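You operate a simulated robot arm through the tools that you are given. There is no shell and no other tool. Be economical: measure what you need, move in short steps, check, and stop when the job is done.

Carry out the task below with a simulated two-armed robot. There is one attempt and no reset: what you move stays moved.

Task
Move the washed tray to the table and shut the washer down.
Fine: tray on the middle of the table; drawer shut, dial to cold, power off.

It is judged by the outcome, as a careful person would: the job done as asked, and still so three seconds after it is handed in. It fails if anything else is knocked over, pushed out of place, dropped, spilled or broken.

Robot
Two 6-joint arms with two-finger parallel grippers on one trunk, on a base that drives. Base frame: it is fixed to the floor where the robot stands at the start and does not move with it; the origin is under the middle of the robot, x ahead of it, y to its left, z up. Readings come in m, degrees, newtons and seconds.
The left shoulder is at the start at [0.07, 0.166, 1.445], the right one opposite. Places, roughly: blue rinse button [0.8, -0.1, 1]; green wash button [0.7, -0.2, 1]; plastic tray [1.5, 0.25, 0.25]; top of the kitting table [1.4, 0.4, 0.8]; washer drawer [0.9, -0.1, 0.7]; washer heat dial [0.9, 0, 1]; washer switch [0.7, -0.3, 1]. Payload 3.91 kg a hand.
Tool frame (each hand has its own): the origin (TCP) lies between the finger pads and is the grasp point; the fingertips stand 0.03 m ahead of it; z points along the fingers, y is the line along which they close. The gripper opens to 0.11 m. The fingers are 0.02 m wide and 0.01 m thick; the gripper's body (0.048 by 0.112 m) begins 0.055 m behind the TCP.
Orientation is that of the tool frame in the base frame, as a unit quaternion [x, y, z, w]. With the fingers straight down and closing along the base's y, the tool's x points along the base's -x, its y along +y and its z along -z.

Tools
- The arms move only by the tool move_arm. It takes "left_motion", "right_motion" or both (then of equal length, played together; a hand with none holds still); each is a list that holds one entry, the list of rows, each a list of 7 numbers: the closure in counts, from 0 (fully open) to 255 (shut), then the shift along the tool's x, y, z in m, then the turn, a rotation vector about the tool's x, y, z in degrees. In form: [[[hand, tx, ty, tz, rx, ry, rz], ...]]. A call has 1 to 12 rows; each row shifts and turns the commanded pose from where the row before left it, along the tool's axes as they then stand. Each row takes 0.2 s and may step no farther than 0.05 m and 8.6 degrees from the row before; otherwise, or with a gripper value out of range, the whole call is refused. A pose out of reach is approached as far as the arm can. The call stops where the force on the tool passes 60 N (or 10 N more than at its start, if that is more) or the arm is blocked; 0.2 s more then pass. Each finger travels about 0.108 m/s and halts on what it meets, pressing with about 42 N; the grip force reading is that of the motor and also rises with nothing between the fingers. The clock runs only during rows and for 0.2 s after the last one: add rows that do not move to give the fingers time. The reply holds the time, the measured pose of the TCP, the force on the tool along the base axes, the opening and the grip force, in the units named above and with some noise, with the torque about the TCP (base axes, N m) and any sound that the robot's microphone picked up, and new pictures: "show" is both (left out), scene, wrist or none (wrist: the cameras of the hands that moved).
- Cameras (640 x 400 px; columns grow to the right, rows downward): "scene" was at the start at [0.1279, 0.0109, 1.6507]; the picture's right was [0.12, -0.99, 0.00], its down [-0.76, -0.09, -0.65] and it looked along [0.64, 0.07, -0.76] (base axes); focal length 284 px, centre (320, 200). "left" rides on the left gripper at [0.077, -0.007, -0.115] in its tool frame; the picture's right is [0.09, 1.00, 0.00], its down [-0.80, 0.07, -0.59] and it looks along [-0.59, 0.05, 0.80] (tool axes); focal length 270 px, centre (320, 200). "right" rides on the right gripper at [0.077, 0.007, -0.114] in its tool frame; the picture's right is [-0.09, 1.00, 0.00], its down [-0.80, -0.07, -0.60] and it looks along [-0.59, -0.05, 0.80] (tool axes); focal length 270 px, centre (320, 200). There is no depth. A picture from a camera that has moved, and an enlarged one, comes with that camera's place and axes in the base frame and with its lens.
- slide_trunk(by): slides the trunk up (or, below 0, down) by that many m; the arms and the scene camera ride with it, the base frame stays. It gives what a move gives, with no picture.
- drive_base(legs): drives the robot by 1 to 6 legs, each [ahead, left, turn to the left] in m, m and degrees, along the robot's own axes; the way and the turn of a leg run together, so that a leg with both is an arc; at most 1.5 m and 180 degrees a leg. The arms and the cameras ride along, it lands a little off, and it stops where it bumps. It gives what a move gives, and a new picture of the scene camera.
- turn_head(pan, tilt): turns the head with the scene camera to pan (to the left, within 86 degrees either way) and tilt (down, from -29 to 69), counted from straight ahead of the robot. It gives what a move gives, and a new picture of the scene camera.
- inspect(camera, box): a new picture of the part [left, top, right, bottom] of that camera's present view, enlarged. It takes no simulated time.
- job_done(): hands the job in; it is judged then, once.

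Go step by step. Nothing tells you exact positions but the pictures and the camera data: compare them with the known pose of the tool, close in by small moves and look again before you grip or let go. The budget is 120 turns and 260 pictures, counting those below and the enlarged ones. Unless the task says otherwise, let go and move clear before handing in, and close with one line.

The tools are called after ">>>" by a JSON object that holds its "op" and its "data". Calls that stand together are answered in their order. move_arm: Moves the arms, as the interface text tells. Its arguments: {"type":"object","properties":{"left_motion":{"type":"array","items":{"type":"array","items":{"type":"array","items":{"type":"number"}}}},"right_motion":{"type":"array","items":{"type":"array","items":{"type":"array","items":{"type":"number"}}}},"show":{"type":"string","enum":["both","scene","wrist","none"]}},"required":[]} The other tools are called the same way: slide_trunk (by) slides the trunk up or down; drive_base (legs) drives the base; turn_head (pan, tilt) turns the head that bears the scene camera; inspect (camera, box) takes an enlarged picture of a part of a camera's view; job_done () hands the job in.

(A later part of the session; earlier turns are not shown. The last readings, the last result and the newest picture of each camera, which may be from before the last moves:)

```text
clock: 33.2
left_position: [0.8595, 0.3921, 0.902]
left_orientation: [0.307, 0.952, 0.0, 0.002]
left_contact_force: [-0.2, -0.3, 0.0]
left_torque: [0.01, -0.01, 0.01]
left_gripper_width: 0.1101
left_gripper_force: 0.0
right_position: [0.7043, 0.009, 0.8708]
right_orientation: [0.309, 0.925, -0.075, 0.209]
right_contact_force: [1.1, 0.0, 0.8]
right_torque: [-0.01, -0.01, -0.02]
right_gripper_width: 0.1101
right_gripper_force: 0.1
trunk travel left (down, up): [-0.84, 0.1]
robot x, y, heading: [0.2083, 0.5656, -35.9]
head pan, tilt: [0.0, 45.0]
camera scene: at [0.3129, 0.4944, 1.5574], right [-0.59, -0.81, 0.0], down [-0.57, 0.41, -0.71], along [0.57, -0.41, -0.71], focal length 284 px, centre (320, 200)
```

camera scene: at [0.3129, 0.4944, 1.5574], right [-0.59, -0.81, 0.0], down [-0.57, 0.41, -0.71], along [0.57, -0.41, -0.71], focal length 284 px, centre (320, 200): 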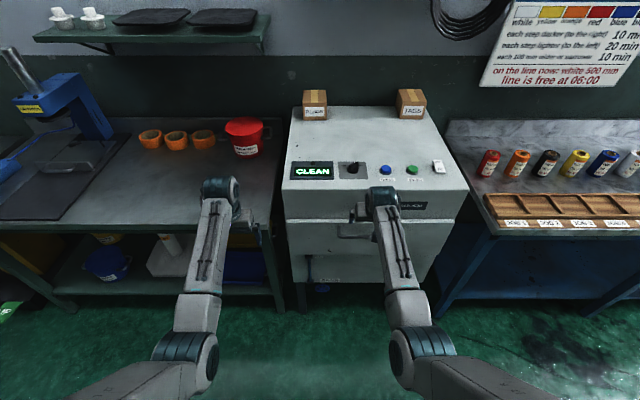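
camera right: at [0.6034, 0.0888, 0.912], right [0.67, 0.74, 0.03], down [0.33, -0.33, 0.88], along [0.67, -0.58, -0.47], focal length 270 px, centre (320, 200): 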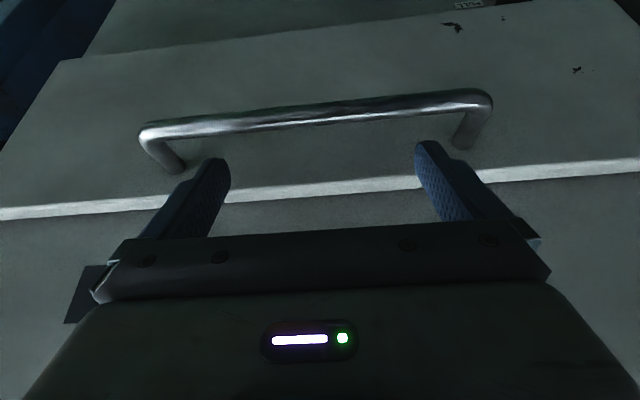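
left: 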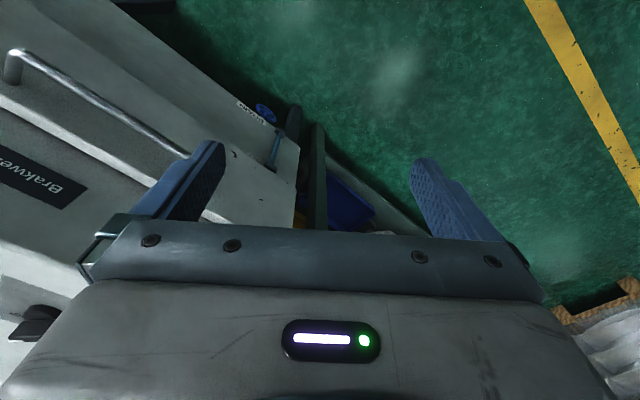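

>>> {"op": "move_arm", "data": {"right_motion": [[[0, -0.017, 0.0, 0.0077, 0, 0, 0], [0, 0.0088, 0, 0.0185, 0, 0, 0], [0, 0.0088, 0, 0.0185, 0, 0, 0], [0, 0, 0, 0, 0, 0, 0]]]}}

>>> {"op": "inspect", "data": {"camera": "right", "box": [100, 50, 540, 270]}}

```text
clock: 34.2
left_position: [0.8582, 0.3937, 0.9031]
left_orientation: [0.308, 0.951, 0.0, 0.002]
left_contact_force: [0.5, -1.2, -0.5]
left_torque: [-0.02, 0.03, -0.01]
left_gripper_width: 0.1097
left_gripper_force: 0.0
right_position: [0.7192, -0.0012, 0.8356]
right_orientation: [0.31, 0.923, -0.076, 0.214]
right_contact_force: [-0.1, -2.9, 25.0]
right_torque: [0.88, -1.29, -0.14]
right_gripper_width: 0.1086
right_gripper_force: 0.0
trunk travel left (down, up): [-0.84, 0.1]
robot x, y, heading: [0.2071, 0.5703, -35.8]
head pan, tilt: [0.0, 45.0]
camera scene: at [0.3102, 0.4969, 1.5581], right [-0.59, -0.81, 0.0], down [-0.57, 0.41, -0.71], along [0.58, -0.42, -0.7], focal length 284 px, centre (320, 200)
camera right: at [0.6287, 0.0773, 0.9047], right [0.66, 0.75, 0.03], down [0.32, -0.33, 0.89], along [0.67, -0.58, -0.46], focal length 270 px, centre (320, 200)
```

scene: 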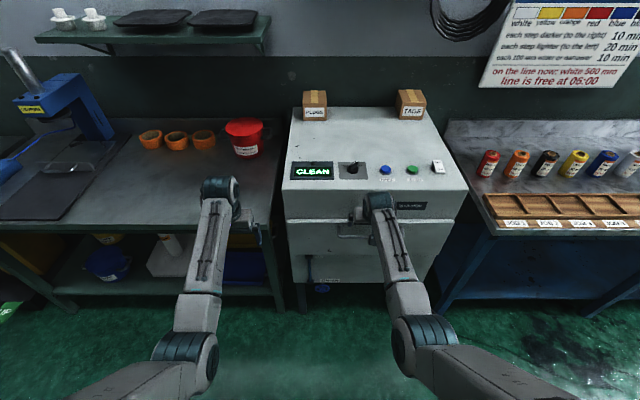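
right: 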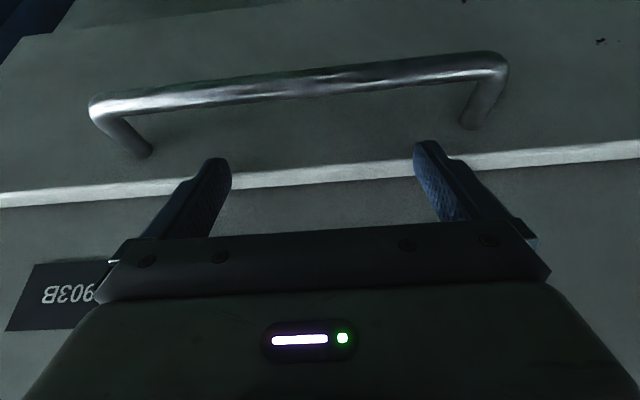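

```text
1.45 times, centred on (320, 160) of right
camera zoom: at [0.6287, 0.0773, 0.9047], right [0.66, 0.75, 0.03], down [0.32, -0.33, 0.89], along [0.67, -0.58, -0.46], focal length 393 px, centre (320, 258)
```

zoom: 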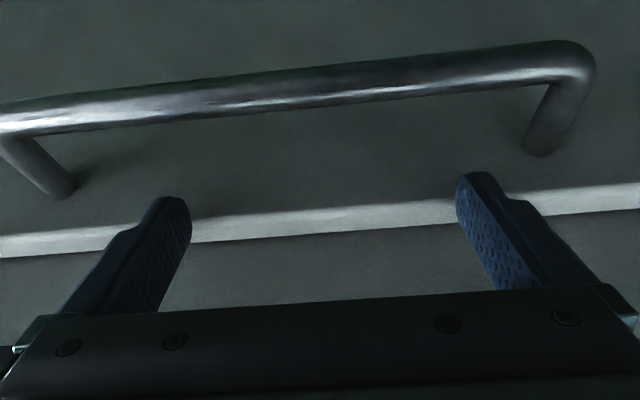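

The fingertips rest on the drawer's top lip, 1 cm too far in. I lift, make the tool steeper and re-aim into the gap between bar and front.

>>> {"op": "move_arm", "data": {"right_motion": [[[0, -0.013, 0, -0.027, 0, 0, 0], [0, 0, 0, 0, 0, 6, 0], [0, 0, 0, 0, 0, 6, 0], [0, 0, 0, 0, 0, 0, 0]]], "show": "wrist"}}

```text
clock: 35.2
left_position: [0.8608, 0.3916, 0.9004]
left_orientation: [0.309, 0.951, 0.001, 0.001]
left_contact_force: [-0.1, 0.0, -0.7]
left_torque: [-0.01, 0.02, -0.01]
left_gripper_width: 0.1099
left_gripper_force: 0.1
right_position: [0.7189, -0.0022, 0.8586]
right_orientation: [0.315, 0.942, -0.042, 0.11]
right_contact_force: [-0.9, 0.1, -0.3]
right_torque: [0.01, -0.02, -0.01]
right_gripper_width: 0.1102
right_gripper_force: 0.1
trunk travel left (down, up): [-0.84, 0.1]
robot x, y, heading: [0.2086, 0.5632, -35.8]
head pan, tilt: [0.0, 45.0]
camera right: at [0.6438, 0.0648, 0.9513], right [0.67, 0.74, 0.01], down [0.47, -0.44, 0.77], along [0.57, -0.51, -0.64], focal length 270 px, centre (320, 200)
```

right: 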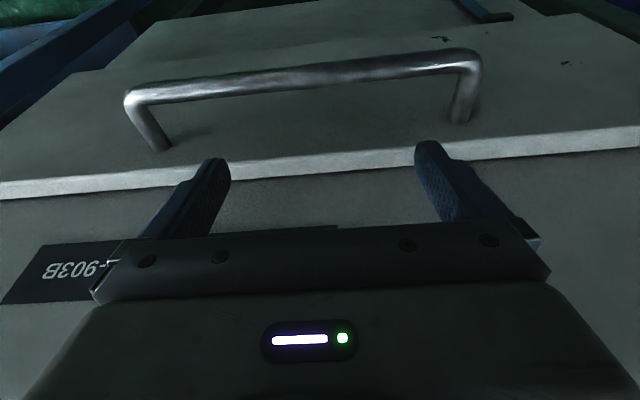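

>>> {"op": "move_arm", "data": {"right_motion": [[[0, 0.004, 0, 0.0165, 0, 0, 0], [0, 0.004, 0, 0.0165, 0, 0, 0], [0, 0.004, 0, 0.0165, 0, 0, 0], [0, 0.004, 0, 0.0165, 0, 0, 0], [0, 0, 0, 0, 0, 0, 0]]]}}

```text
clock: 36.0
left_position: [0.8524, 0.396, 0.9061]
left_orientation: [0.309, 0.951, -0.003, 0.005]
left_contact_force: [-0.7, -0.6, -0.4]
left_torque: [0.02, 0.01, 0.01]
left_gripper_width: 0.1099
left_gripper_force: 0.0
right_position: [0.7227, -0.0033, 0.8398]
right_orientation: [0.314, 0.94, -0.043, 0.127]
right_contact_force: [-26.4, 18.0, 34.9]
right_torque: [1.83, -0.96, 2.07]
right_gripper_width: 0.1089
right_gripper_force: 0.0
trunk travel left (down, up): [-0.84, 0.1]
robot x, y, heading: [0.2049, 0.5702, -36.1]
head pan, tilt: [0.0, 45.0]
stopped in row 3 (right hand): the force on the tool passed its limit (the readings are from after the stop); the commanded pose is now the measured one
camera scene: at [0.3016, 0.5028, 1.5589], right [-0.59, -0.81, 0.0], down [-0.57, 0.41, -0.71], along [0.58, -0.42, -0.7], focal length 284 px, centre (320, 200)
camera right: at [0.6433, 0.0659, 0.9283], right [0.67, 0.75, 0.02], down [0.45, -0.43, 0.79], along [0.6, -0.51, -0.62], focal length 270 px, centre (320, 200)
```

scene: 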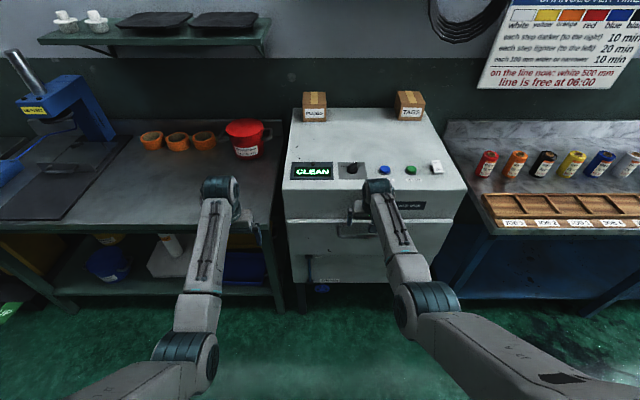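
right: 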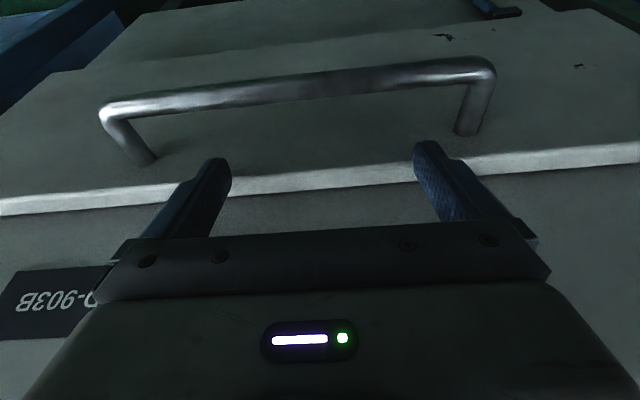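

>>> {"op": "move_arm", "data": {"right_motion": [[[0, -0.005, 0, -0.02, 0, 0, 0], [0, 0.0146, 0, -0.0036, 0, 0, 0], [0, 0.004, 0, 0.0165, 0, 0, 0], [0, 0.004, 0, 0.0165, 0, 0, 0], [0, 0.0, 0, 0.0, 0, 0, 0]]], "show": "wrist"}}

```text
clock: 37.2
left_position: [0.8607, 0.3918, 0.9008]
left_orientation: [0.308, 0.951, 0.0, 0.0]
left_contact_force: [0.8, -0.3, 0.5]
left_torque: [-0.03, -0.02, -0.02]
left_gripper_width: 0.1101
left_gripper_force: 0.0
right_position: [0.7163, 0.0041, 0.8142]
right_orientation: [0.315, 0.94, -0.042, 0.122]
right_contact_force: [-0.2, 0.6, 0.1]
right_torque: [-0.03, 0.0, 0.0]
right_gripper_width: 0.1103
right_gripper_force: 0.1
trunk travel left (down, up): [-0.84, 0.1]
robot x, y, heading: [0.2066, 0.5653, -35.8]
head pan, tilt: [0.0, 45.0]
camera right: at [0.6373, 0.0717, 0.9056], right [0.67, 0.74, 0.02], down [0.46, -0.43, 0.78], along [0.59, -0.51, -0.62], focal length 270 px, centre (320, 200)
```

right: 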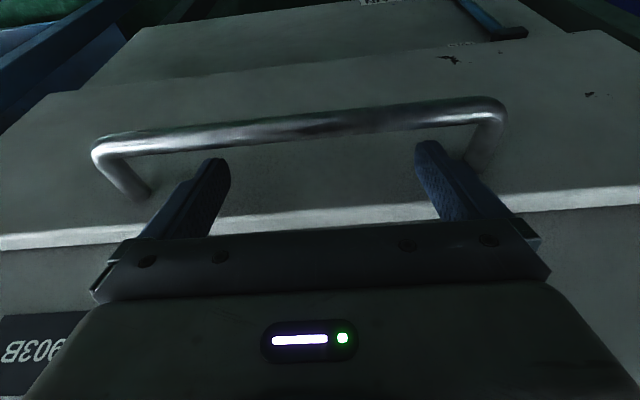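

>>> {"op": "move_arm", "data": {"right_motion": [[[0, 0.004, -0.004, 0.0165, 0, 0, 0], [0, 0.004, 0, 0.0165, 0, 0, 0], [0, 0.0, 0, 0.0, 0, 0, 0]]]}}

>>> {"op": "inspect", "data": {"camera": "scene", "box": [280, 150, 460, 265]}}

```text
clock: 38.0
left_position: [0.8615, 0.3916, 0.8995]
left_orientation: [0.307, 0.952, 0.001, 0.0]
left_contact_force: [0.5, -0.8, -0.1]
left_torque: [0.0, -0.01, -0.01]
left_gripper_width: 0.1102
left_gripper_force: 0.0
right_position: [0.7165, -0.0021, 0.781]
right_orientation: [0.314, 0.94, -0.043, 0.124]
right_contact_force: [6.2, -4.0, 7.3]
right_torque: [-0.32, 0.42, 0.47]
right_gripper_width: 0.1099
right_gripper_force: 0.1
trunk travel left (down, up): [-0.84, 0.1]
robot x, y, heading: [0.2084, 0.5696, -36.1]
head pan, tilt: [0.0, 45.0]
camera scene: at [0.3147, 0.4937, 1.5573], right [-0.59, -0.81, 0.0], down [-0.57, 0.41, -0.71], along [0.57, -0.41, -0.71], focal length 284 px, centre (320, 200)
camera right: at [0.6381, 0.0661, 0.8702], right [0.67, 0.74, 0.02], down [0.45, -0.43, 0.78], along [0.59, -0.51, -0.62], focal length 270 px, centre (320, 200)
```

scene: 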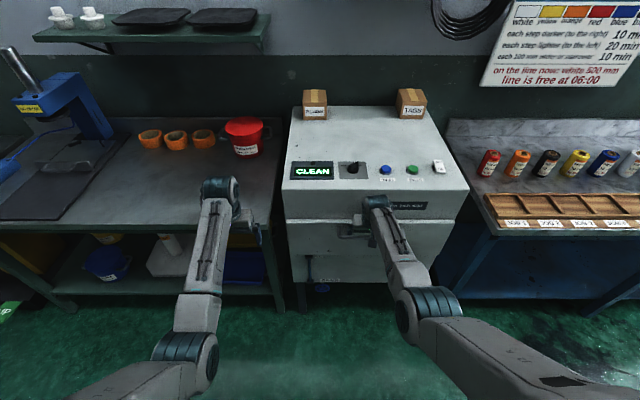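
right: 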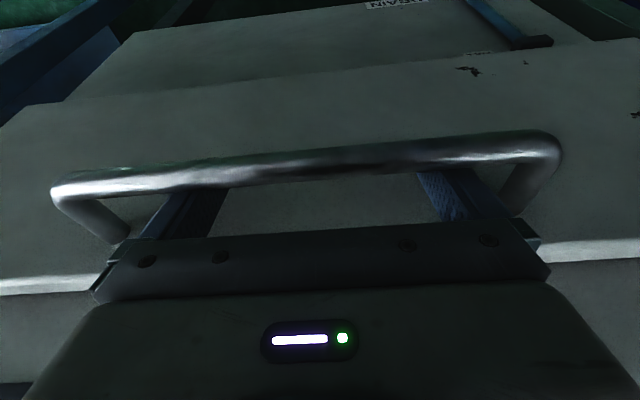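

```text
3.48 times, centred on (370, 208) of scene
camera zoom: at [0.3147, 0.4937, 1.5573], right [-0.59, -0.81, 0.0], down [-0.57, 0.41, -0.71], along [0.57, -0.41, -0.71], focal length 989 px, centre (146, 174)
```

zoom: 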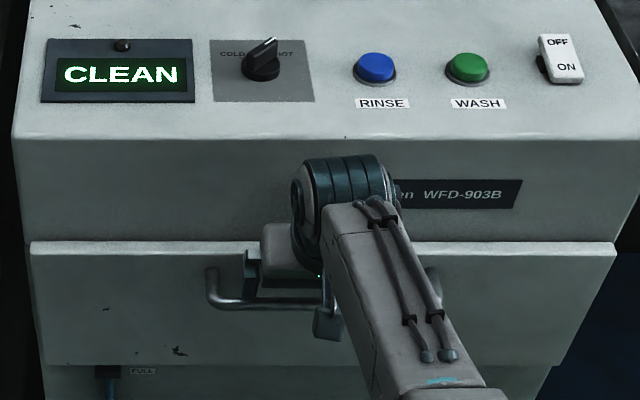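

Both fingers are hooked behind the bar. I pull gently.

>>> {"op": "move_arm", "data": {"right_motion": [[[0, 0.0146, 0, -0.0036, 0, 0, 0], [0, 0.0146, 0, -0.0036, 0, 0, 0], [0, 0.0146, 0, -0.0036, 0, 0, 0], [0, 0.0146, 0, -0.0036, 0, 0, 0], [0, 0.0, 0, 0.0, 0, 0, 0]]]}}

```text
clock: 39.2
left_position: [0.8606, 0.3913, 0.8996]
left_orientation: [0.307, 0.952, 0.0, 0.0]
left_contact_force: [-1.3, -0.3, 0.7]
left_torque: [0.03, 0.04, 0.0]
left_gripper_width: 0.1102
left_gripper_force: 0.0
right_position: [0.6656, 0.0344, 0.7778]
right_orientation: [0.315, 0.94, -0.043, 0.122]
right_contact_force: [-1.5, 0.0, 1.2]
right_torque: [0.03, 0.04, 0.11]
right_gripper_width: 0.1099
right_gripper_force: 0.0
trunk travel left (down, up): [-0.84, 0.1]
robot x, y, heading: [0.2092, 0.5662, -35.7]
head pan, tilt: [0.0, 45.0]
camera scene: at [0.3144, 0.4933, 1.5571], right [-0.59, -0.81, 0.0], down [-0.57, 0.41, -0.71], along [0.57, -0.41, -0.71], focal length 284 px, centre (320, 200)
camera right: at [0.5878, 0.1023, 0.8697], right [0.67, 0.74, 0.02], down [0.46, -0.43, 0.78], along [0.59, -0.51, -0.63], focal length 270 px, centre (320, 200)
```

scene: 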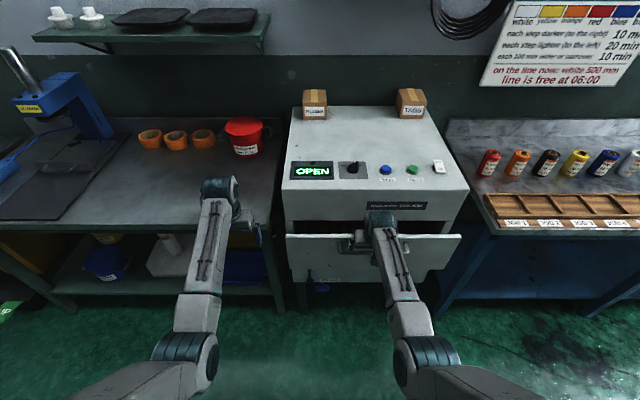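
right: 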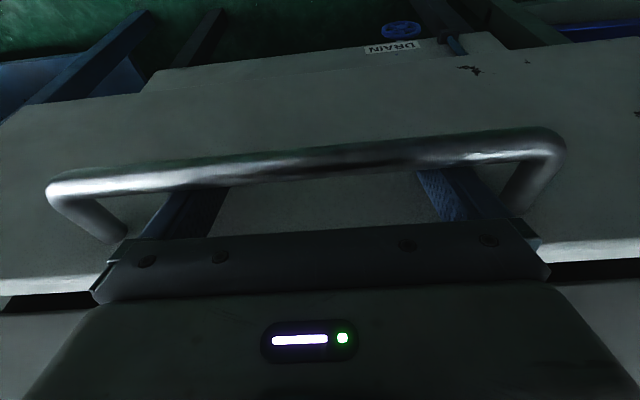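

>>> {"op": "move_arm", "data": {"right_motion": [[[0, 0.0243, 0, -0.006, 0, 0, 0], [0, 0.0243, 0, -0.006, 0, 0, 0], [0, 0.0243, 0, -0.006, 0, 0, 0], [0, 0.0243, 0, -0.006, 0, 0, 0], [0, 0.0243, 0, -0.006, 0, 0, 0], [0, 0.0243, 0, -0.006, 0, 0, 0], [0, 0.0243, 0, -0.006, 0, 0, 0], [0, 0.0243, 0, -0.006, 0, 0, 0]]], "show": "scene"}}

```text
clock: 41.0
left_position: [0.8603, 0.3908, 0.901]
left_orientation: [0.308, 0.951, 0.0, 0.001]
left_contact_force: [-0.4, 0.1, 0.8]
left_torque: [0.01, -0.01, 0.03]
left_gripper_width: 0.11
left_gripper_force: 0.1
right_position: [0.5038, 0.156, 0.7764]
right_orientation: [0.315, 0.94, -0.042, 0.121]
right_contact_force: [-1.5, 2.0, -0.7]
right_torque: [0.03, 0.03, 0.16]
right_gripper_width: 0.1101
right_gripper_force: 0.1
trunk travel left (down, up): [-0.84, 0.1]
robot x, y, heading: [0.2082, 0.5722, -35.8]
head pan, tilt: [0.0, 45.0]
camera scene: at [0.3128, 0.4949, 1.5573], right [-0.59, -0.81, 0.0], down [-0.57, 0.41, -0.71], along [0.57, -0.41, -0.71], focal length 284 px, centre (320, 200)
```

scene: 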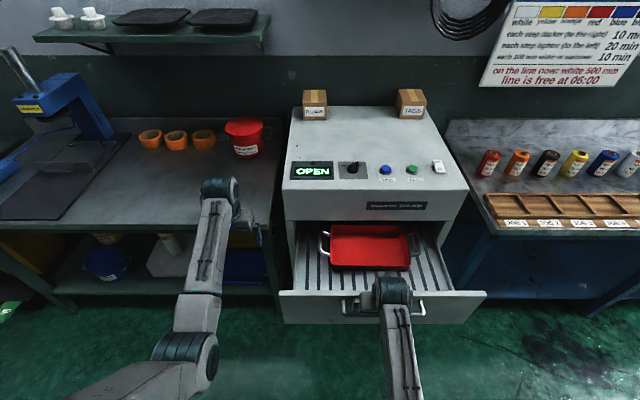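

>>> {"op": "inspect", "data": {"camera": "scene", "box": [270, 195, 490, 335]}}

```text
2.86 times, centred on (380, 265) of scene
camera zoom: at [0.3128, 0.4949, 1.5573], right [-0.59, -0.81, 0.0], down [-0.57, 0.41, -0.71], along [0.57, -0.41, -0.71], focal length 812 px, centre (149, 14)
```

zoom: 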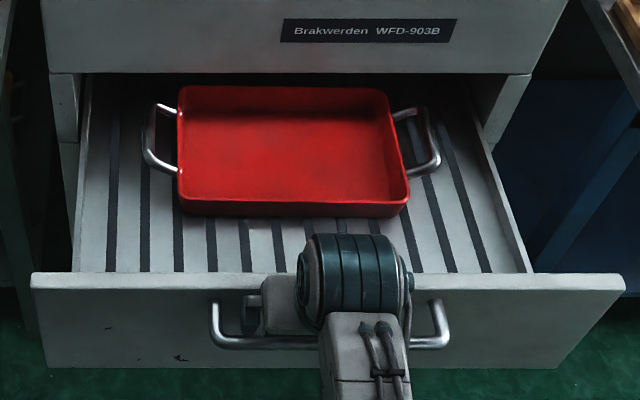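

A red tray with two side handles sits in the drawer. I pull the drawer a bit further for clearance.

>>> {"op": "move_arm", "data": {"right_motion": [[[0, 0.0194, 0, -0.0048, 0, 0, 0], [0, 0.0194, 0, -0.0048, 0, 0, 0], [0, 0.0194, 0, -0.0048, 0, 0, 0], [0, 0.0194, 0, -0.0048, 0, 0, 0], [0, 0, 0, 0, 0, 0, 0]]], "show": "scene"}}

```text
clock: 42.2
left_position: [0.8615, 0.3917, 0.8986]
left_orientation: [0.308, 0.952, 0.0, 0.0]
left_contact_force: [-0.6, -0.3, 1.0]
left_torque: [0.01, 0.02, -0.01]
left_gripper_width: 0.1102
left_gripper_force: 0.1
right_position: [0.4401, 0.1949, 0.7773]
right_orientation: [0.312, 0.941, -0.052, 0.123]
right_contact_force: [0.5, 0.1, 0.0]
right_torque: [-0.01, 0.02, 0.01]
right_gripper_width: 0.1104
right_gripper_force: 0.0
trunk travel left (down, up): [-0.84, 0.1]
robot x, y, heading: [0.2067, 0.5676, -35.6]
head pan, tilt: [0.0, 45.0]
camera scene: at [0.3146, 0.4933, 1.5571], right [-0.59, -0.81, 0.0], down [-0.57, 0.41, -0.71], along [0.57, -0.41, -0.71], focal length 284 px, centre (320, 200)
```

scene: 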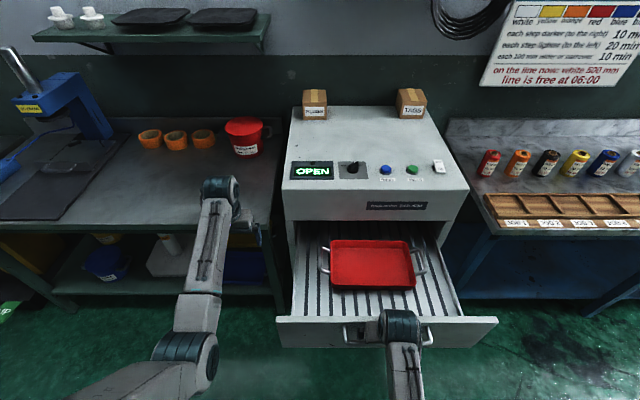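

>>> {"op": "move_arm", "data": {"right_motion": [[[0, -0.0085, 0, -0.034, 0, 0, 0], [0, -0.0085, 0, -0.034, 0, 0, 0], [0, -0.0085, 0, -0.034, 0, 0, 0], [0, -0.0085, 0, -0.034, 0, 0, 0], [0, -0.0085, 0, -0.034, 0, 0, 0]]], "left_motion": [[[0, 0, 0, -0.01, 0, 0, 0], [0, 0, 0, -0.02, 0, 0, 0], [0, 0, 0, -0.02, 0, 0, 0], [0, 0, 0, -0.02, 0, 0, 0], [0, 0, 0, -0.01, 0, 0, 0]]], "show": "none"}}

>>> {"op": "drive_base", "data": {"legs": [[0, -0.165, 0]]}}

>>> {"op": "inspect", "data": {"camera": "scene", "box": [210, 200, 430, 340]}}

```text
clock: 43.2
left_position: [0.8675, 0.3855, 0.9569]
left_orientation: [0.307, 0.952, -0.001, 0.002]
left_contact_force: [-1.3, 0.0, -0.2]
left_torque: [-0.02, -0.03, 0.02]
left_gripper_width: 0.1099
left_gripper_force: 0.1
left hand out of reach, approached as far as the arm can: row 4, 5
right_position: [0.3993, 0.1612, 0.9065]
right_orientation: [0.293, 0.945, -0.112, 0.092]
right_contact_force: [0.1, 1.5, -0.6]
right_torque: [0.02, -0.01, 0.05]
right_gripper_width: 0.1101
right_gripper_force: 0.0
right hand out of reach, approached as far as the arm can: row 5
trunk travel left (down, up): [-0.84, 0.1]
robot x, y, heading: [0.2059, 0.5705, -35.8]
head pan, tilt: [0.0, 45.0]
stopped in row 5 (right hand): the arm was blocked; the commanded pose is now the measured one
```

```text
clock: 44.7
left_position: [0.775, 0.2565, 0.9572]
left_orientation: [0.307, 0.952, -0.002, 0.001]
left_contact_force: [1.1, 0.1, 0.0]
left_torque: [-0.02, 0.02, 0.0]
left_gripper_width: 0.1099
left_gripper_force: 0.1
right_position: [0.3061, 0.032, 0.9072]
right_orientation: [0.292, 0.945, -0.111, 0.092]
right_contact_force: [-0.7, -0.1, -0.9]
right_torque: [-0.03, -0.01, 0.0]
right_gripper_width: 0.11
right_gripper_force: 0.1
trunk travel left (down, up): [-0.84, 0.1]
robot x, y, heading: [0.1145, 0.4386, -35.8]
head pan, tilt: [0.0, 45.0]
camera scene: at [0.2221, 0.3656, 1.5571], right [-0.59, -0.81, 0.0], down [-0.57, 0.41, -0.71], along [0.57, -0.42, -0.71], focal length 284 px, centre (320, 200)
```

scene: 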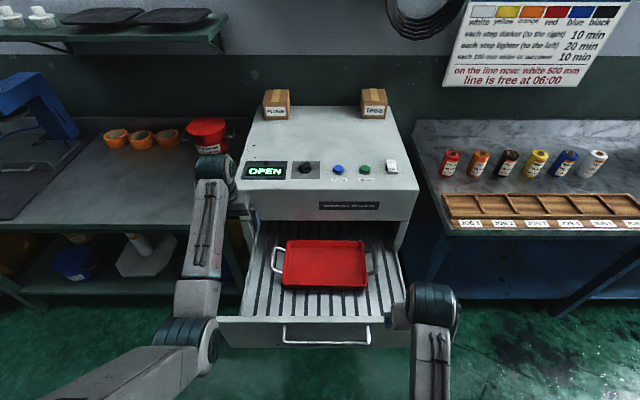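

```text
2.86 times, centred on (320, 270) of scene
camera zoom: at [0.2221, 0.3656, 1.5571], right [-0.59, -0.81, 0.0], down [-0.57, 0.41, -0.71], along [0.57, -0.42, -0.71], focal length 812 px, centre (320, 0)
```

zoom: 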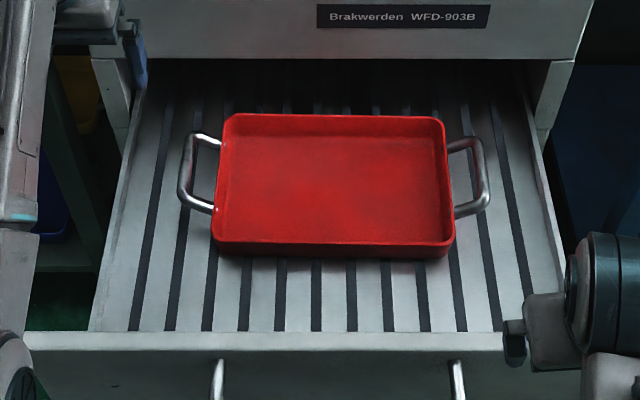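

Tray handle bars estimated at lateral ±0.17 m around the robot's centre line, about 0.65 m ahead. I part-close both grippers and bring them above the handles.

>>> {"op": "move_arm", "data": {"right_motion": [[[183, 0, 0, 0, -4.55, 6.95, 0], [183, 0, 0, 0, -4.55, 6.95, 0], [183, -0.034, 0.0038, 0.007, 0, 0, 0], [183, -0.034, 0.0038, 0.007, 0, 0, 0], [183, -0.034, 0.0038, 0.007, 0, 0, 0], [183, -0.034, 0.0038, 0.007, 0, 0, 0], [183, -0.034, 0.0038, 0.007, 0, 0, 0], [183, -0.034, 0.0038, 0.007, 0, 0, 0], [183, -0.034, 0.0038, 0.007, 0, 0, 0], [183, -0.034, 0.0038, 0.007, 0, 0, 0]]], "left_motion": [[[183, -0.002, -0.0077, 0.0104, 0, 0, 0], [183, -0.002, -0.0077, 0.0104, 0, 0, 0], [183, -0.002, -0.0077, 0.0104, 0, 0, 0], [183, -0.002, -0.0077, 0.0104, 0, 0, 0], [183, -0.002, -0.0077, 0.0104, 0, 0, 0], [183, -0.002, -0.0077, 0.0104, 0, 0, 0], [183, -0.002, -0.0077, 0.0104, 0, 0, 0], [183, -0.002, -0.0077, 0.0104, 0, 0, 0], [183, -0.002, -0.0077, 0.0104, 0, 0, 0], [183, -0.002, -0.0077, 0.0104, 0, 0, 0]]]}}

```text
clock: 46.9
left_position: [0.7446, 0.1804, 0.8514]
left_orientation: [0.308, 0.951, -0.001, 0.001]
left_contact_force: [-0.3, -1.2, 0.2]
left_torque: [0.04, 0.03, 0.04]
left_gripper_width: 0.0309
left_gripper_force: 0.2
right_position: [0.5493, -0.0925, 0.8268]
right_orientation: [0.296, 0.955, 0.001, 0.0]
right_contact_force: [0.1, -0.3, 0.2]
right_torque: [-0.01, 0.02, -0.01]
right_gripper_width: 0.0308
right_gripper_force: 0.0
right hand out of reach, approached as far as the arm can: row 2
trunk travel left (down, up): [-0.84, 0.1]
robot x, y, heading: [0.1156, 0.4389, -35.8]
head pan, tilt: [0.0, 45.0]
camera scene: at [0.2222, 0.3617, 1.5569], right [-0.59, -0.81, 0.0], down [-0.57, 0.42, -0.71], along [0.57, -0.41, -0.71], focal length 284 px, centre (320, 200)
camera right: at [0.4895, -0.0455, 0.9402], right [0.64, 0.77, 0.0], down [0.62, -0.51, 0.59], along [0.46, -0.38, -0.81], focal length 270 px, centre (320, 200)
camera left: at [0.6784, 0.22, 0.9659], right [0.51, 0.86, 0.0], down [0.69, -0.41, 0.6], along [0.51, -0.31, -0.8], focal length 270 px, centre (320, 200)
```

scene: 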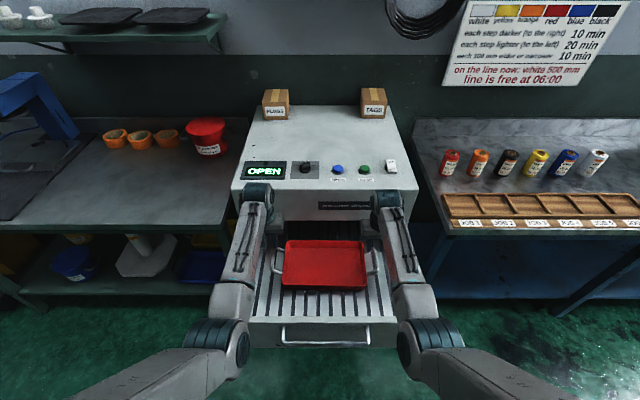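
right: 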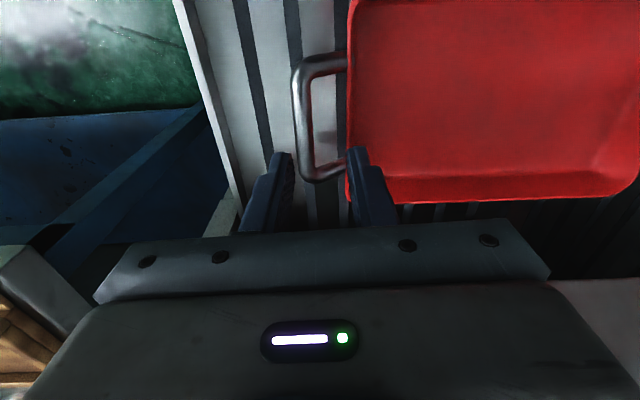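
left: 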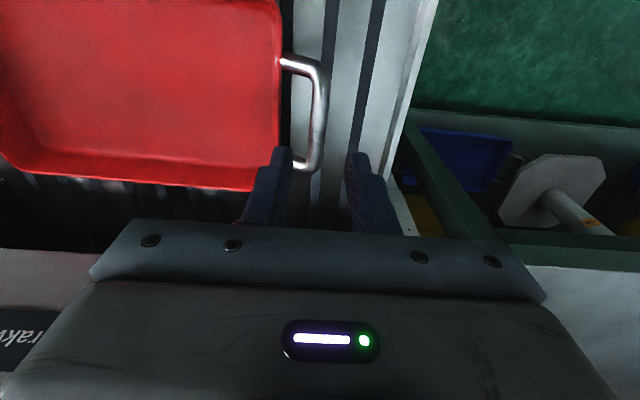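

>>> {"op": "move_arm", "data": {"right_motion": [[[183, 0.003, -0.0065, 0.005, 0, 0, 0], [183, 0.003, -0.0062, 0.015, 0, 0, 0], [183, 0, 0, 0.016, 0, 0, 0], [183, 0, 0, 0.016, 0, 0, 0], [183, 0, 0, 0.016, 0, 0, 0]]], "left_motion": [[[183, 0, -0.002, 0.018, 0, 0, 0], [183, 0, 0, 0.018, 0, 0, 0], [183, 0, 0, 0.018, 0, 0, 0], [183, 0, 0, 0.018, 0, 0, 0], [183, 0, 0, 0.018, 0, 0, 0]]], "show": "wrist"}}

```text
clock: 48.1
left_position: [0.7414, 0.1821, 0.7631]
left_orientation: [0.306, 0.952, -0.001, 0.001]
left_contact_force: [0.0, 0.3, -0.2]
left_torque: [-0.02, 0.01, 0.01]
left_gripper_width: 0.031
left_gripper_force: 0.1
right_position: [0.5384, -0.0991, 0.7591]
right_orientation: [0.297, 0.955, 0.002, 0.0]
right_contact_force: [0.8, -0.2, -0.9]
right_torque: [0.02, 0.02, 0.0]
right_gripper_width: 0.031
right_gripper_force: 0.0
trunk travel left (down, up): [-0.84, 0.1]
robot x, y, heading: [0.1124, 0.4388, -35.8]
head pan, tilt: [0.0, 45.0]
camera right: at [0.4804, -0.0516, 0.8732], right [0.64, 0.77, 0.0], down [0.62, -0.51, 0.59], along [0.46, -0.38, -0.81], focal length 270 px, centre (320, 200)
camera left: at [0.6748, 0.2206, 0.8767], right [0.51, 0.86, 0.0], down [0.69, -0.41, 0.6], along [0.51, -0.31, -0.8], focal length 270 px, centre (320, 200)
```

right: 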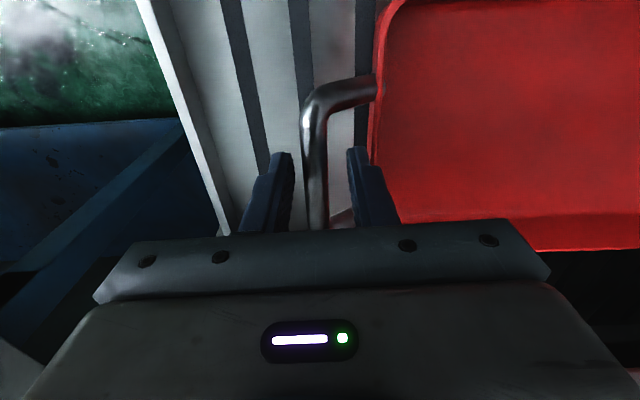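
left: 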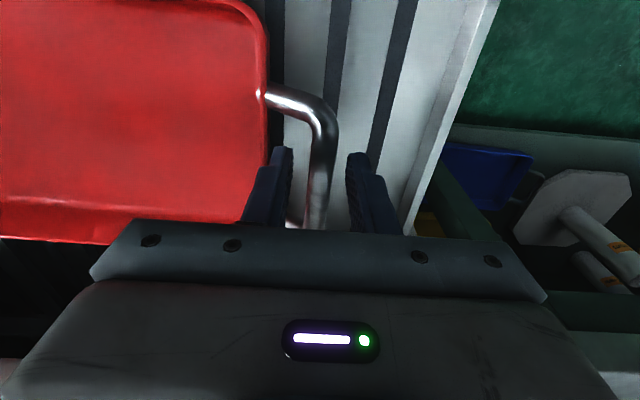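

>>> {"op": "move_arm", "data": {"right_motion": [[[183, 0, 0, 0.007, 0, 0, 0], [183, 0, 0, 0.007, 0, 0, 0], [230, 0, 0, 0, 0, 0, 0], [255, 0, 0, 0, 0, 0, 0], [255, 0, 0, 0, 0, 0, 0], [255, 0, 0, 0, 0, 0, 0]]], "left_motion": [[[183, 0, 0, 0.009, 0, 0, 0], [183, 0, 0, 0.009, 0, 0, 0], [230, 0, 0, 0, 0, 0, 0], [255, 0, 0, 0, 0, 0, 0], [255, 0, 0, 0, 0, 0, 0], [255, 0, 0, 0, 0, 0, 0]]]}}

```text
clock: 49.5
left_position: [0.7441, 0.1815, 0.7456]
left_orientation: [0.308, 0.951, -0.001, 0.001]
left_contact_force: [-1.6, 2.5, 0.7]
left_torque: [0.02, 0.02, -0.19]
left_gripper_width: 0.0142
left_gripper_force: 41.3
right_position: [0.539, -0.0996, 0.746]
right_orientation: [0.296, 0.955, 0.001, -0.001]
right_contact_force: [2.6, -3.2, -0.3]
right_torque: [-0.09, -0.13, -0.88]
right_gripper_width: 0.0149
right_gripper_force: 41.7
trunk travel left (down, up): [-0.84, 0.1]
robot x, y, heading: [0.112, 0.4391, -36.0]
head pan, tilt: [0.0, 45.0]
camera scene: at [0.2207, 0.3628, 1.5571], right [-0.59, -0.81, 0.0], down [-0.57, 0.41, -0.71], along [0.57, -0.41, -0.71], focal length 284 px, centre (320, 200)
camera right: at [0.4801, -0.0518, 0.8598], right [0.64, 0.77, 0.0], down [0.62, -0.51, 0.59], along [0.46, -0.38, -0.8], focal length 270 px, centre (320, 200)
camera left: at [0.6768, 0.2213, 0.8589], right [0.51, 0.86, 0.0], down [0.69, -0.41, 0.6], along [0.51, -0.3, -0.8], focal length 270 px, centre (320, 200)
```

scene: 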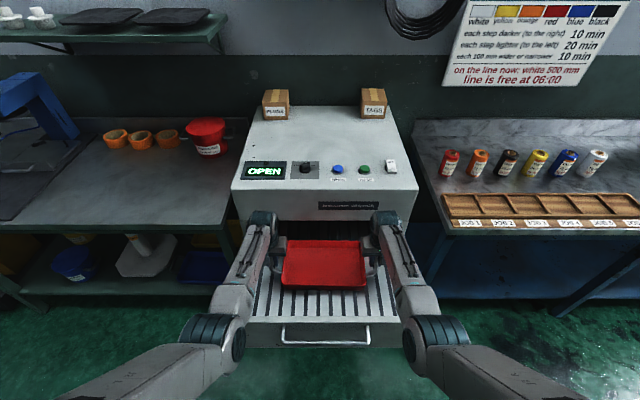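
right: 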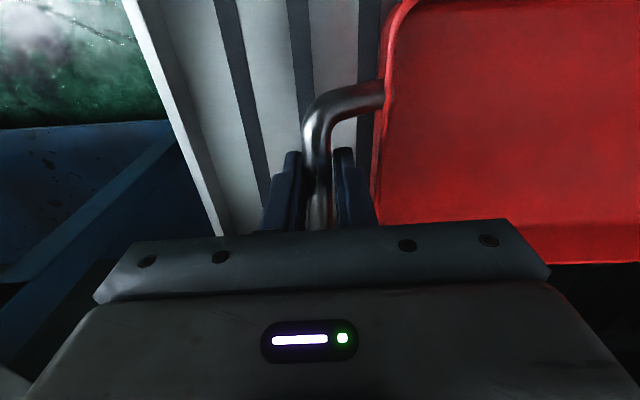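
left: 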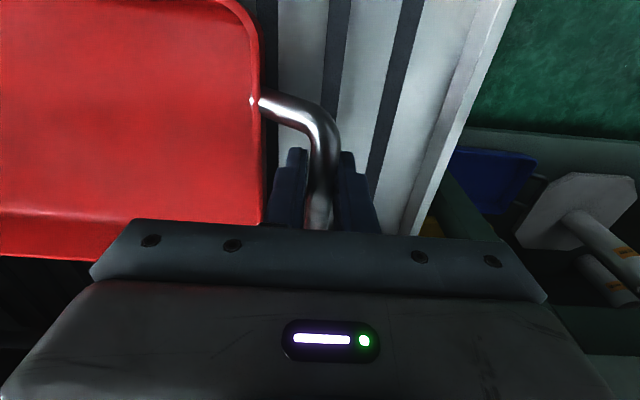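

Both handles are gripped. I lift with the trunk first.

>>> {"op": "slide_trunk", "data": {"by": 0.1}}

>>> {"op": "move_arm", "data": {"right_motion": [[[255, 0, 0, -0.012, 0, 0, 0], [255, 0, 0, -0.012, 0, 0, 0], [255, 0, 0, -0.012, 0, 0, 0], [255, 0, 0, -0.012, 0, 0, 0], [255, 0, 0, -0.012, 0, 0, 0]]], "left_motion": [[[255, 0, 0, -0.012, 0, 0, 0], [255, 0, 0, -0.012, 0, 0, 0], [255, 0, 0, -0.012, 0, 0, 0], [255, 0, 0, -0.012, 0, 0, 0], [255, 0, 0, -0.012, 0, 0, 0]]]}}

```text
clock: 50.8
left_position: [0.7452, 0.1813, 0.8454]
left_orientation: [0.307, 0.952, 0.0, 0.001]
left_contact_force: [-0.8, 3.8, -2.1]
left_torque: [0.11, 0.09, -0.24]
left_gripper_width: 0.0141
left_gripper_force: 41.7
right_position: [0.5395, -0.1, 0.8453]
right_orientation: [0.296, 0.955, 0.001, 0.0]
right_contact_force: [1.9, -3.6, -3.4]
right_torque: [-0.07, -0.04, -0.89]
right_gripper_width: 0.0154
right_gripper_force: 42.1
trunk travel left (down, up): [-0.94, 0.0]
robot x, y, heading: [0.1095, 0.4392, -35.7]
head pan, tilt: [0.0, 45.0]
```

```text
clock: 52.0
left_position: [0.744, 0.1814, 0.9055]
left_orientation: [0.307, 0.952, 0.0, 0.002]
left_contact_force: [0.5, 5.3, -1.1]
left_torque: [0.06, -0.08, -0.19]
left_gripper_width: 0.0145
left_gripper_force: 42.0
right_position: [0.5403, -0.0998, 0.9051]
right_orientation: [0.297, 0.955, 0.0, -0.001]
right_contact_force: [-0.2, -4.8, -1.6]
right_torque: [0.04, 0.08, -0.86]
right_gripper_width: 0.0149
right_gripper_force: 41.8
trunk travel left (down, up): [-0.94, 0.0]
robot x, y, heading: [0.1143, 0.4396, -35.7]
head pan, tilt: [0.0, 45.0]
camera scene: at [0.2207, 0.363, 1.6571], right [-0.59, -0.81, 0.0], down [-0.57, 0.41, -0.71], along [0.57, -0.41, -0.71], focal length 284 px, centre (320, 200)
camera right: at [0.4807, -0.0516, 1.0199], right [0.64, 0.77, 0.0], down [0.62, -0.51, 0.59], along [0.46, -0.38, -0.81], focal length 270 px, centre (320, 200)
camera left: at [0.6772, 0.2214, 1.0201], right [0.51, 0.86, 0.0], down [0.69, -0.41, 0.6], along [0.51, -0.3, -0.8], focal length 270 px, centre (320, 200)
```

scene: 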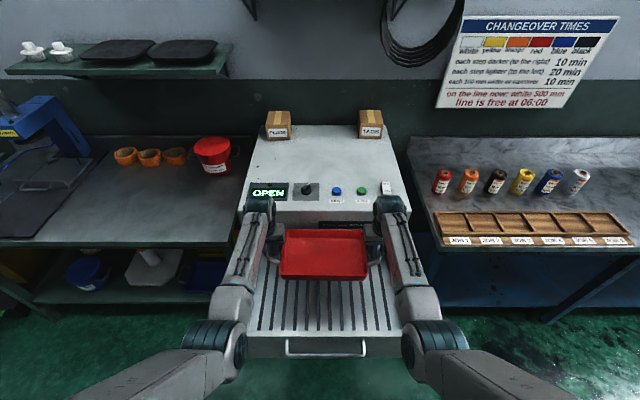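
right: 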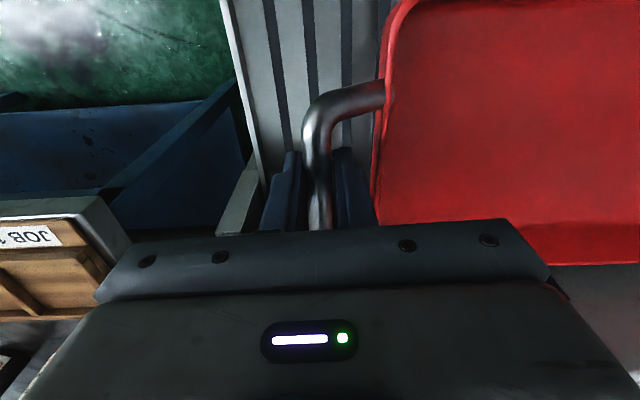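
left: 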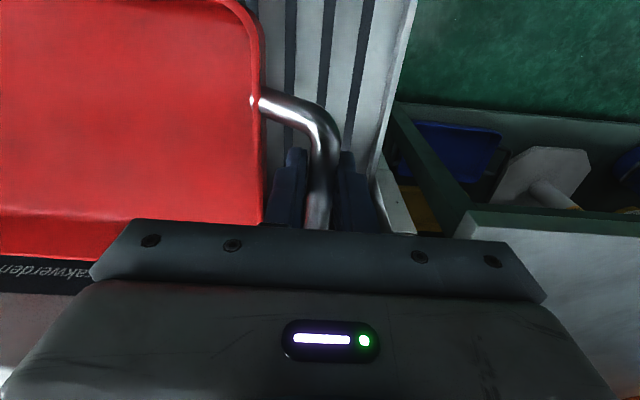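

>>> {"op": "drive_base", "data": {"legs": [[-0.12, 0, 0], [0, 0.4, 0], [0, 0.4, 0]]}}

>>> {"op": "turn_head", "data": {"pan": 0, "tilt": 32}}

```text
clock: 57.3
left_position: [1.0991, 0.8999, 0.9062]
left_orientation: [0.297, 0.955, 0.001, 0.001]
left_contact_force: [6.6, 15.3, -1.7]
left_torque: [0.18, -0.05, -0.23]
left_gripper_width: 0.0144
left_gripper_force: 42.7
right_position: [0.9012, 0.6148, 0.9063]
right_orientation: [0.284, 0.959, 0.001, 0.0]
right_contact_force: [-8.2, -15.5, -2.5]
right_torque: [-0.16, 0.09, -0.86]
right_gripper_width: 0.0149
right_gripper_force: 42.0
trunk travel left (down, up): [-0.94, 0.0]
robot x, y, heading: [0.4592, 1.1428, -34.7]
head pan, tilt: [0.0, 45.0]
camera scene: at [0.5718, 1.0692, 1.657], right [-0.57, -0.82, 0.0], down [-0.58, 0.4, -0.71], along [0.58, -0.4, -0.71], focal length 284 px, centre (320, 200)
```

scene: 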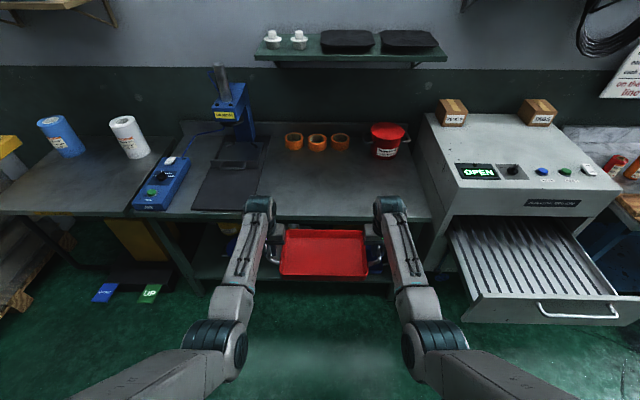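

```text
clock: 58.1
left_position: [1.1007, 0.9023, 0.9052]
left_orientation: [0.295, 0.955, -0.001, 0.0]
left_contact_force: [-2.2, 2.1, -2.6]
left_torque: [0.05, 0.07, -0.2]
left_gripper_width: 0.0142
left_gripper_force: 42.0
right_position: [0.9035, 0.6156, 0.9056]
right_orientation: [0.284, 0.959, 0.001, 0.0]
right_contact_force: [1.6, -1.4, -2.4]
right_torque: [0.02, 0.04, -0.89]
right_gripper_width: 0.0152
right_gripper_force: 42.5
trunk travel left (down, up): [-0.94, 0.0]
robot x, y, heading: [0.4626, 1.143, -34.6]
head pan, tilt: [0.0, 32.0]
camera scene: at [0.5803, 1.067, 1.6764], right [-0.57, -0.82, 0.0], down [-0.44, 0.3, -0.85], along [0.7, -0.48, -0.53], focal length 284 px, centre (320, 200)
```

scene: 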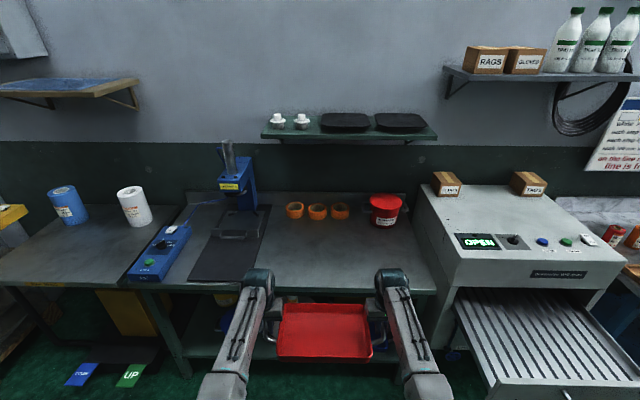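

>>> {"op": "drive_base", "data": {"legs": [[0, 0.075, -1.1], [0.3, 0, 0]]}}

>>> {"op": "turn_head", "data": {"pan": 0, "tilt": 50}}

```text
clock: 60.8
left_position: [1.3816, 0.7815, 0.9066]
left_orientation: [0.304, 0.953, 0.0, 0.001]
left_contact_force: [-1.0, 2.5, -2.2]
left_torque: [-0.01, 0.0, -0.17]
left_gripper_width: 0.014
left_gripper_force: 42.2
right_position: [1.1799, 0.4997, 0.9069]
right_orientation: [0.293, 0.956, 0.0, 0.0]
right_contact_force: [1.7, -2.5, -2.0]
right_torque: [0.03, 0.01, -0.88]
right_gripper_width: 0.015
right_gripper_force: 42.0
trunk travel left (down, up): [-0.94, 0.0]
robot x, y, heading: [0.7495, 1.0342, -35.5]
head pan, tilt: [0.0, 32.0]
camera scene: at [0.8632, 0.9562, 1.6768], right [-0.58, -0.81, 0.0], down [-0.43, 0.31, -0.85], along [0.69, -0.49, -0.53], focal length 284 px, centre (320, 200)
```

scene: 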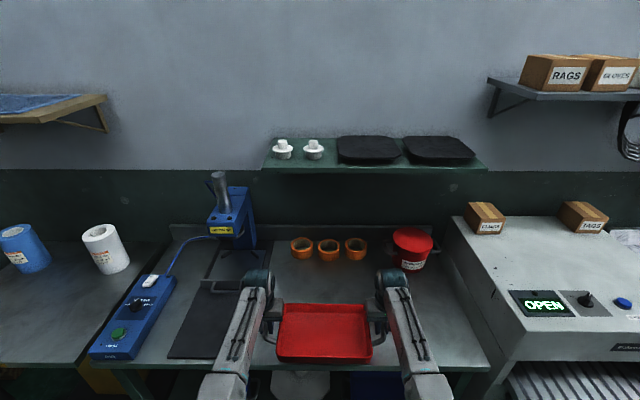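

```text
clock: 61.6
left_position: [1.3828, 0.782, 0.9042]
left_orientation: [0.304, 0.953, 0.0, 0.0]
left_contact_force: [-2.3, 1.7, -2.1]
left_torque: [0.03, 0.07, -0.1]
left_gripper_width: 0.0142
left_gripper_force: 41.3
right_position: [1.181, 0.4968, 0.9052]
right_orientation: [0.293, 0.956, 0.0, -0.002]
right_contact_force: [2.6, -1.8, -2.2]
right_torque: [0.0, -0.04, -0.9]
right_gripper_width: 0.0149
right_gripper_force: 41.9
trunk travel left (down, up): [-0.94, 0.0]
robot x, y, heading: [0.7495, 1.0359, -35.6]
head pan, tilt: [0.0, 50.0]
camera scene: at [0.856, 0.9607, 1.6501], right [-0.58, -0.81, 0.0], down [-0.62, 0.44, -0.64], along [0.52, -0.37, -0.77], focal length 284 px, centre (320, 200)
```

scene: 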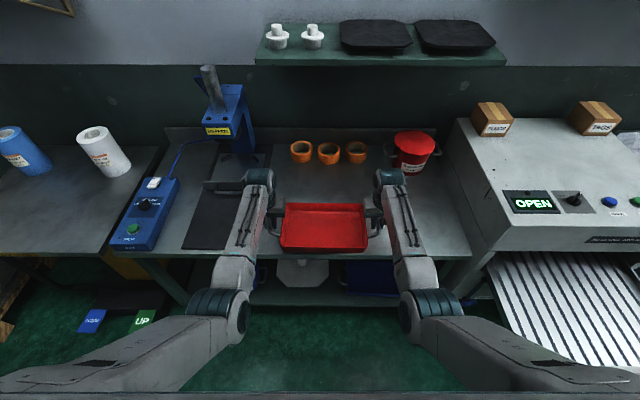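

>>> {"op": "drive_base", "data": {"legs": [[0.16, 0.01, 0]]}}

>>> {"op": "move_arm", "data": {"right_motion": [[[255, -0.018, 0, 0, 0, 0, 0], [255, -0.018, 0, 0, 0, 0, 0], [255, -0.018, 0, 0, 0, 0, 0], [255, -0.018, 0, 0, 0, 0, 0], [255, -0.018, 0, 0, 0, 0, 0], [255, 0, 0, 0, 0, 0, 0]]], "left_motion": [[[255, -0.018, 0, 0, 0, 0, 0], [255, -0.018, 0, 0, 0, 0, 0], [255, -0.018, 0, 0, 0, 0, 0], [255, -0.018, 0, 0, 0, 0, 0], [255, -0.018, 0, 0, 0, 0, 0], [255, 0, 0, 0, 0, 0, 0]]]}}

```text
clock: 63.0
left_position: [1.5163, 0.6965, 0.9065]
left_orientation: [0.305, 0.952, -0.001, 0.003]
left_contact_force: [-2.6, 1.6, -2.1]
left_torque: [0.07, 0.08, -0.18]
left_gripper_width: 0.0142
left_gripper_force: 41.9
right_position: [1.3148, 0.4132, 0.9068]
right_orientation: [0.293, 0.956, 0.0, -0.001]
right_contact_force: [2.0, -1.4, -1.5]
right_torque: [-0.06, -0.06, -0.88]
right_gripper_width: 0.015
right_gripper_force: 42.3
trunk travel left (down, up): [-0.94, 0.0]
robot x, y, heading: [0.8878, 0.9499, -35.8]
head pan, tilt: [0.0, 50.0]
camera scene: at [0.9876, 0.879, 1.6506], right [-0.58, -0.81, 0.0], down [-0.62, 0.44, -0.64], along [0.52, -0.37, -0.76], focal length 284 px, centre (320, 200)
```

scene: 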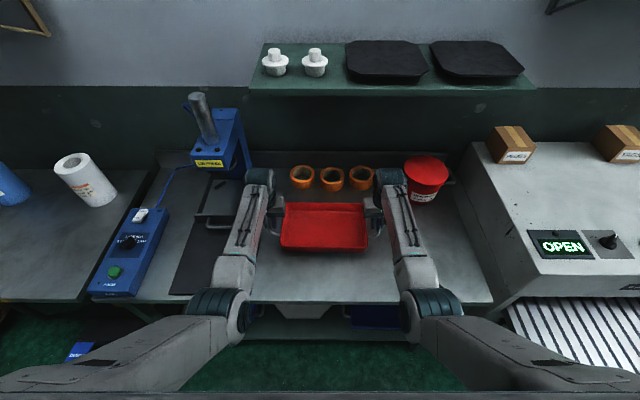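

```text
clock: 64.4
left_position: [1.5913, 0.6451, 0.9059]
left_orientation: [0.305, 0.952, 0.002, 0.001]
left_contact_force: [11.5, 21.3, -1.3]
left_torque: [0.41, 0.07, -0.45]
left_gripper_width: 0.0141
left_gripper_force: 42.1
right_position: [1.3881, 0.3621, 0.9057]
right_orientation: [0.294, 0.956, 0.0, 0.0]
right_contact_force: [-11.9, -22.6, -2.3]
right_torque: [-0.35, -0.07, -0.88]
right_gripper_width: 0.0152
right_gripper_force: 42.1
trunk travel left (down, up): [-0.94, 0.0]
robot x, y, heading: [0.8873, 0.95, -35.4]
head pan, tilt: [0.0, 50.0]
camera scene: at [0.9908, 0.877, 1.6502], right [-0.58, -0.81, 0.0], down [-0.62, 0.44, -0.64], along [0.52, -0.37, -0.77], focal length 284 px, centre (320, 200)
camera right: at [1.3296, 0.4112, 1.0192], right [0.63, 0.77, 0.0], down [0.62, -0.51, 0.59], along [0.46, -0.38, -0.8], focal length 270 px, centre (320, 200)
camera left: at [1.5251, 0.6836, 1.0204], right [0.51, 0.86, 0.0], down [0.69, -0.41, 0.6], along [0.52, -0.3, -0.8], focal length 270 px, centre (320, 200)
```

scene: 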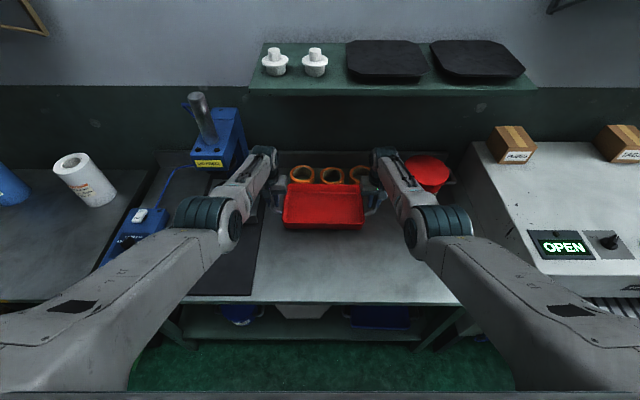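
right: 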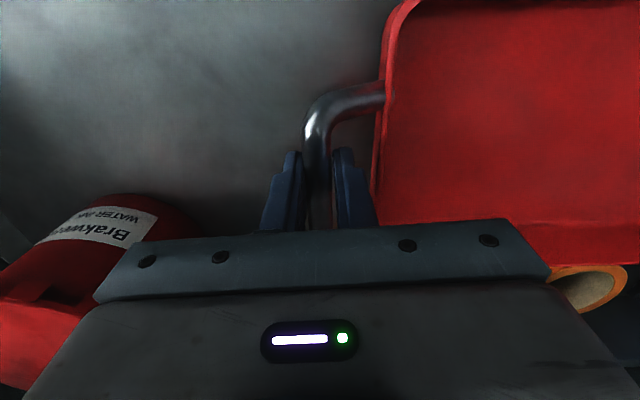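
left: 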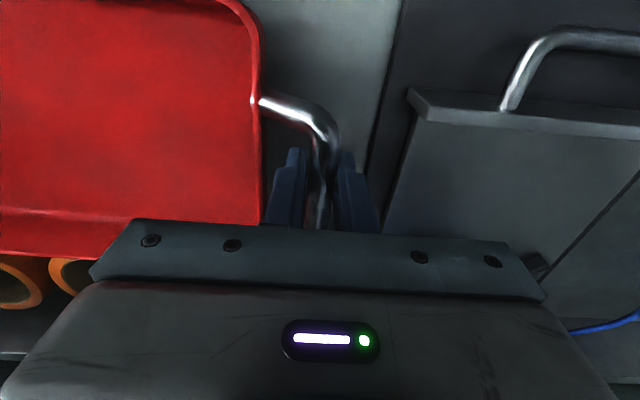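

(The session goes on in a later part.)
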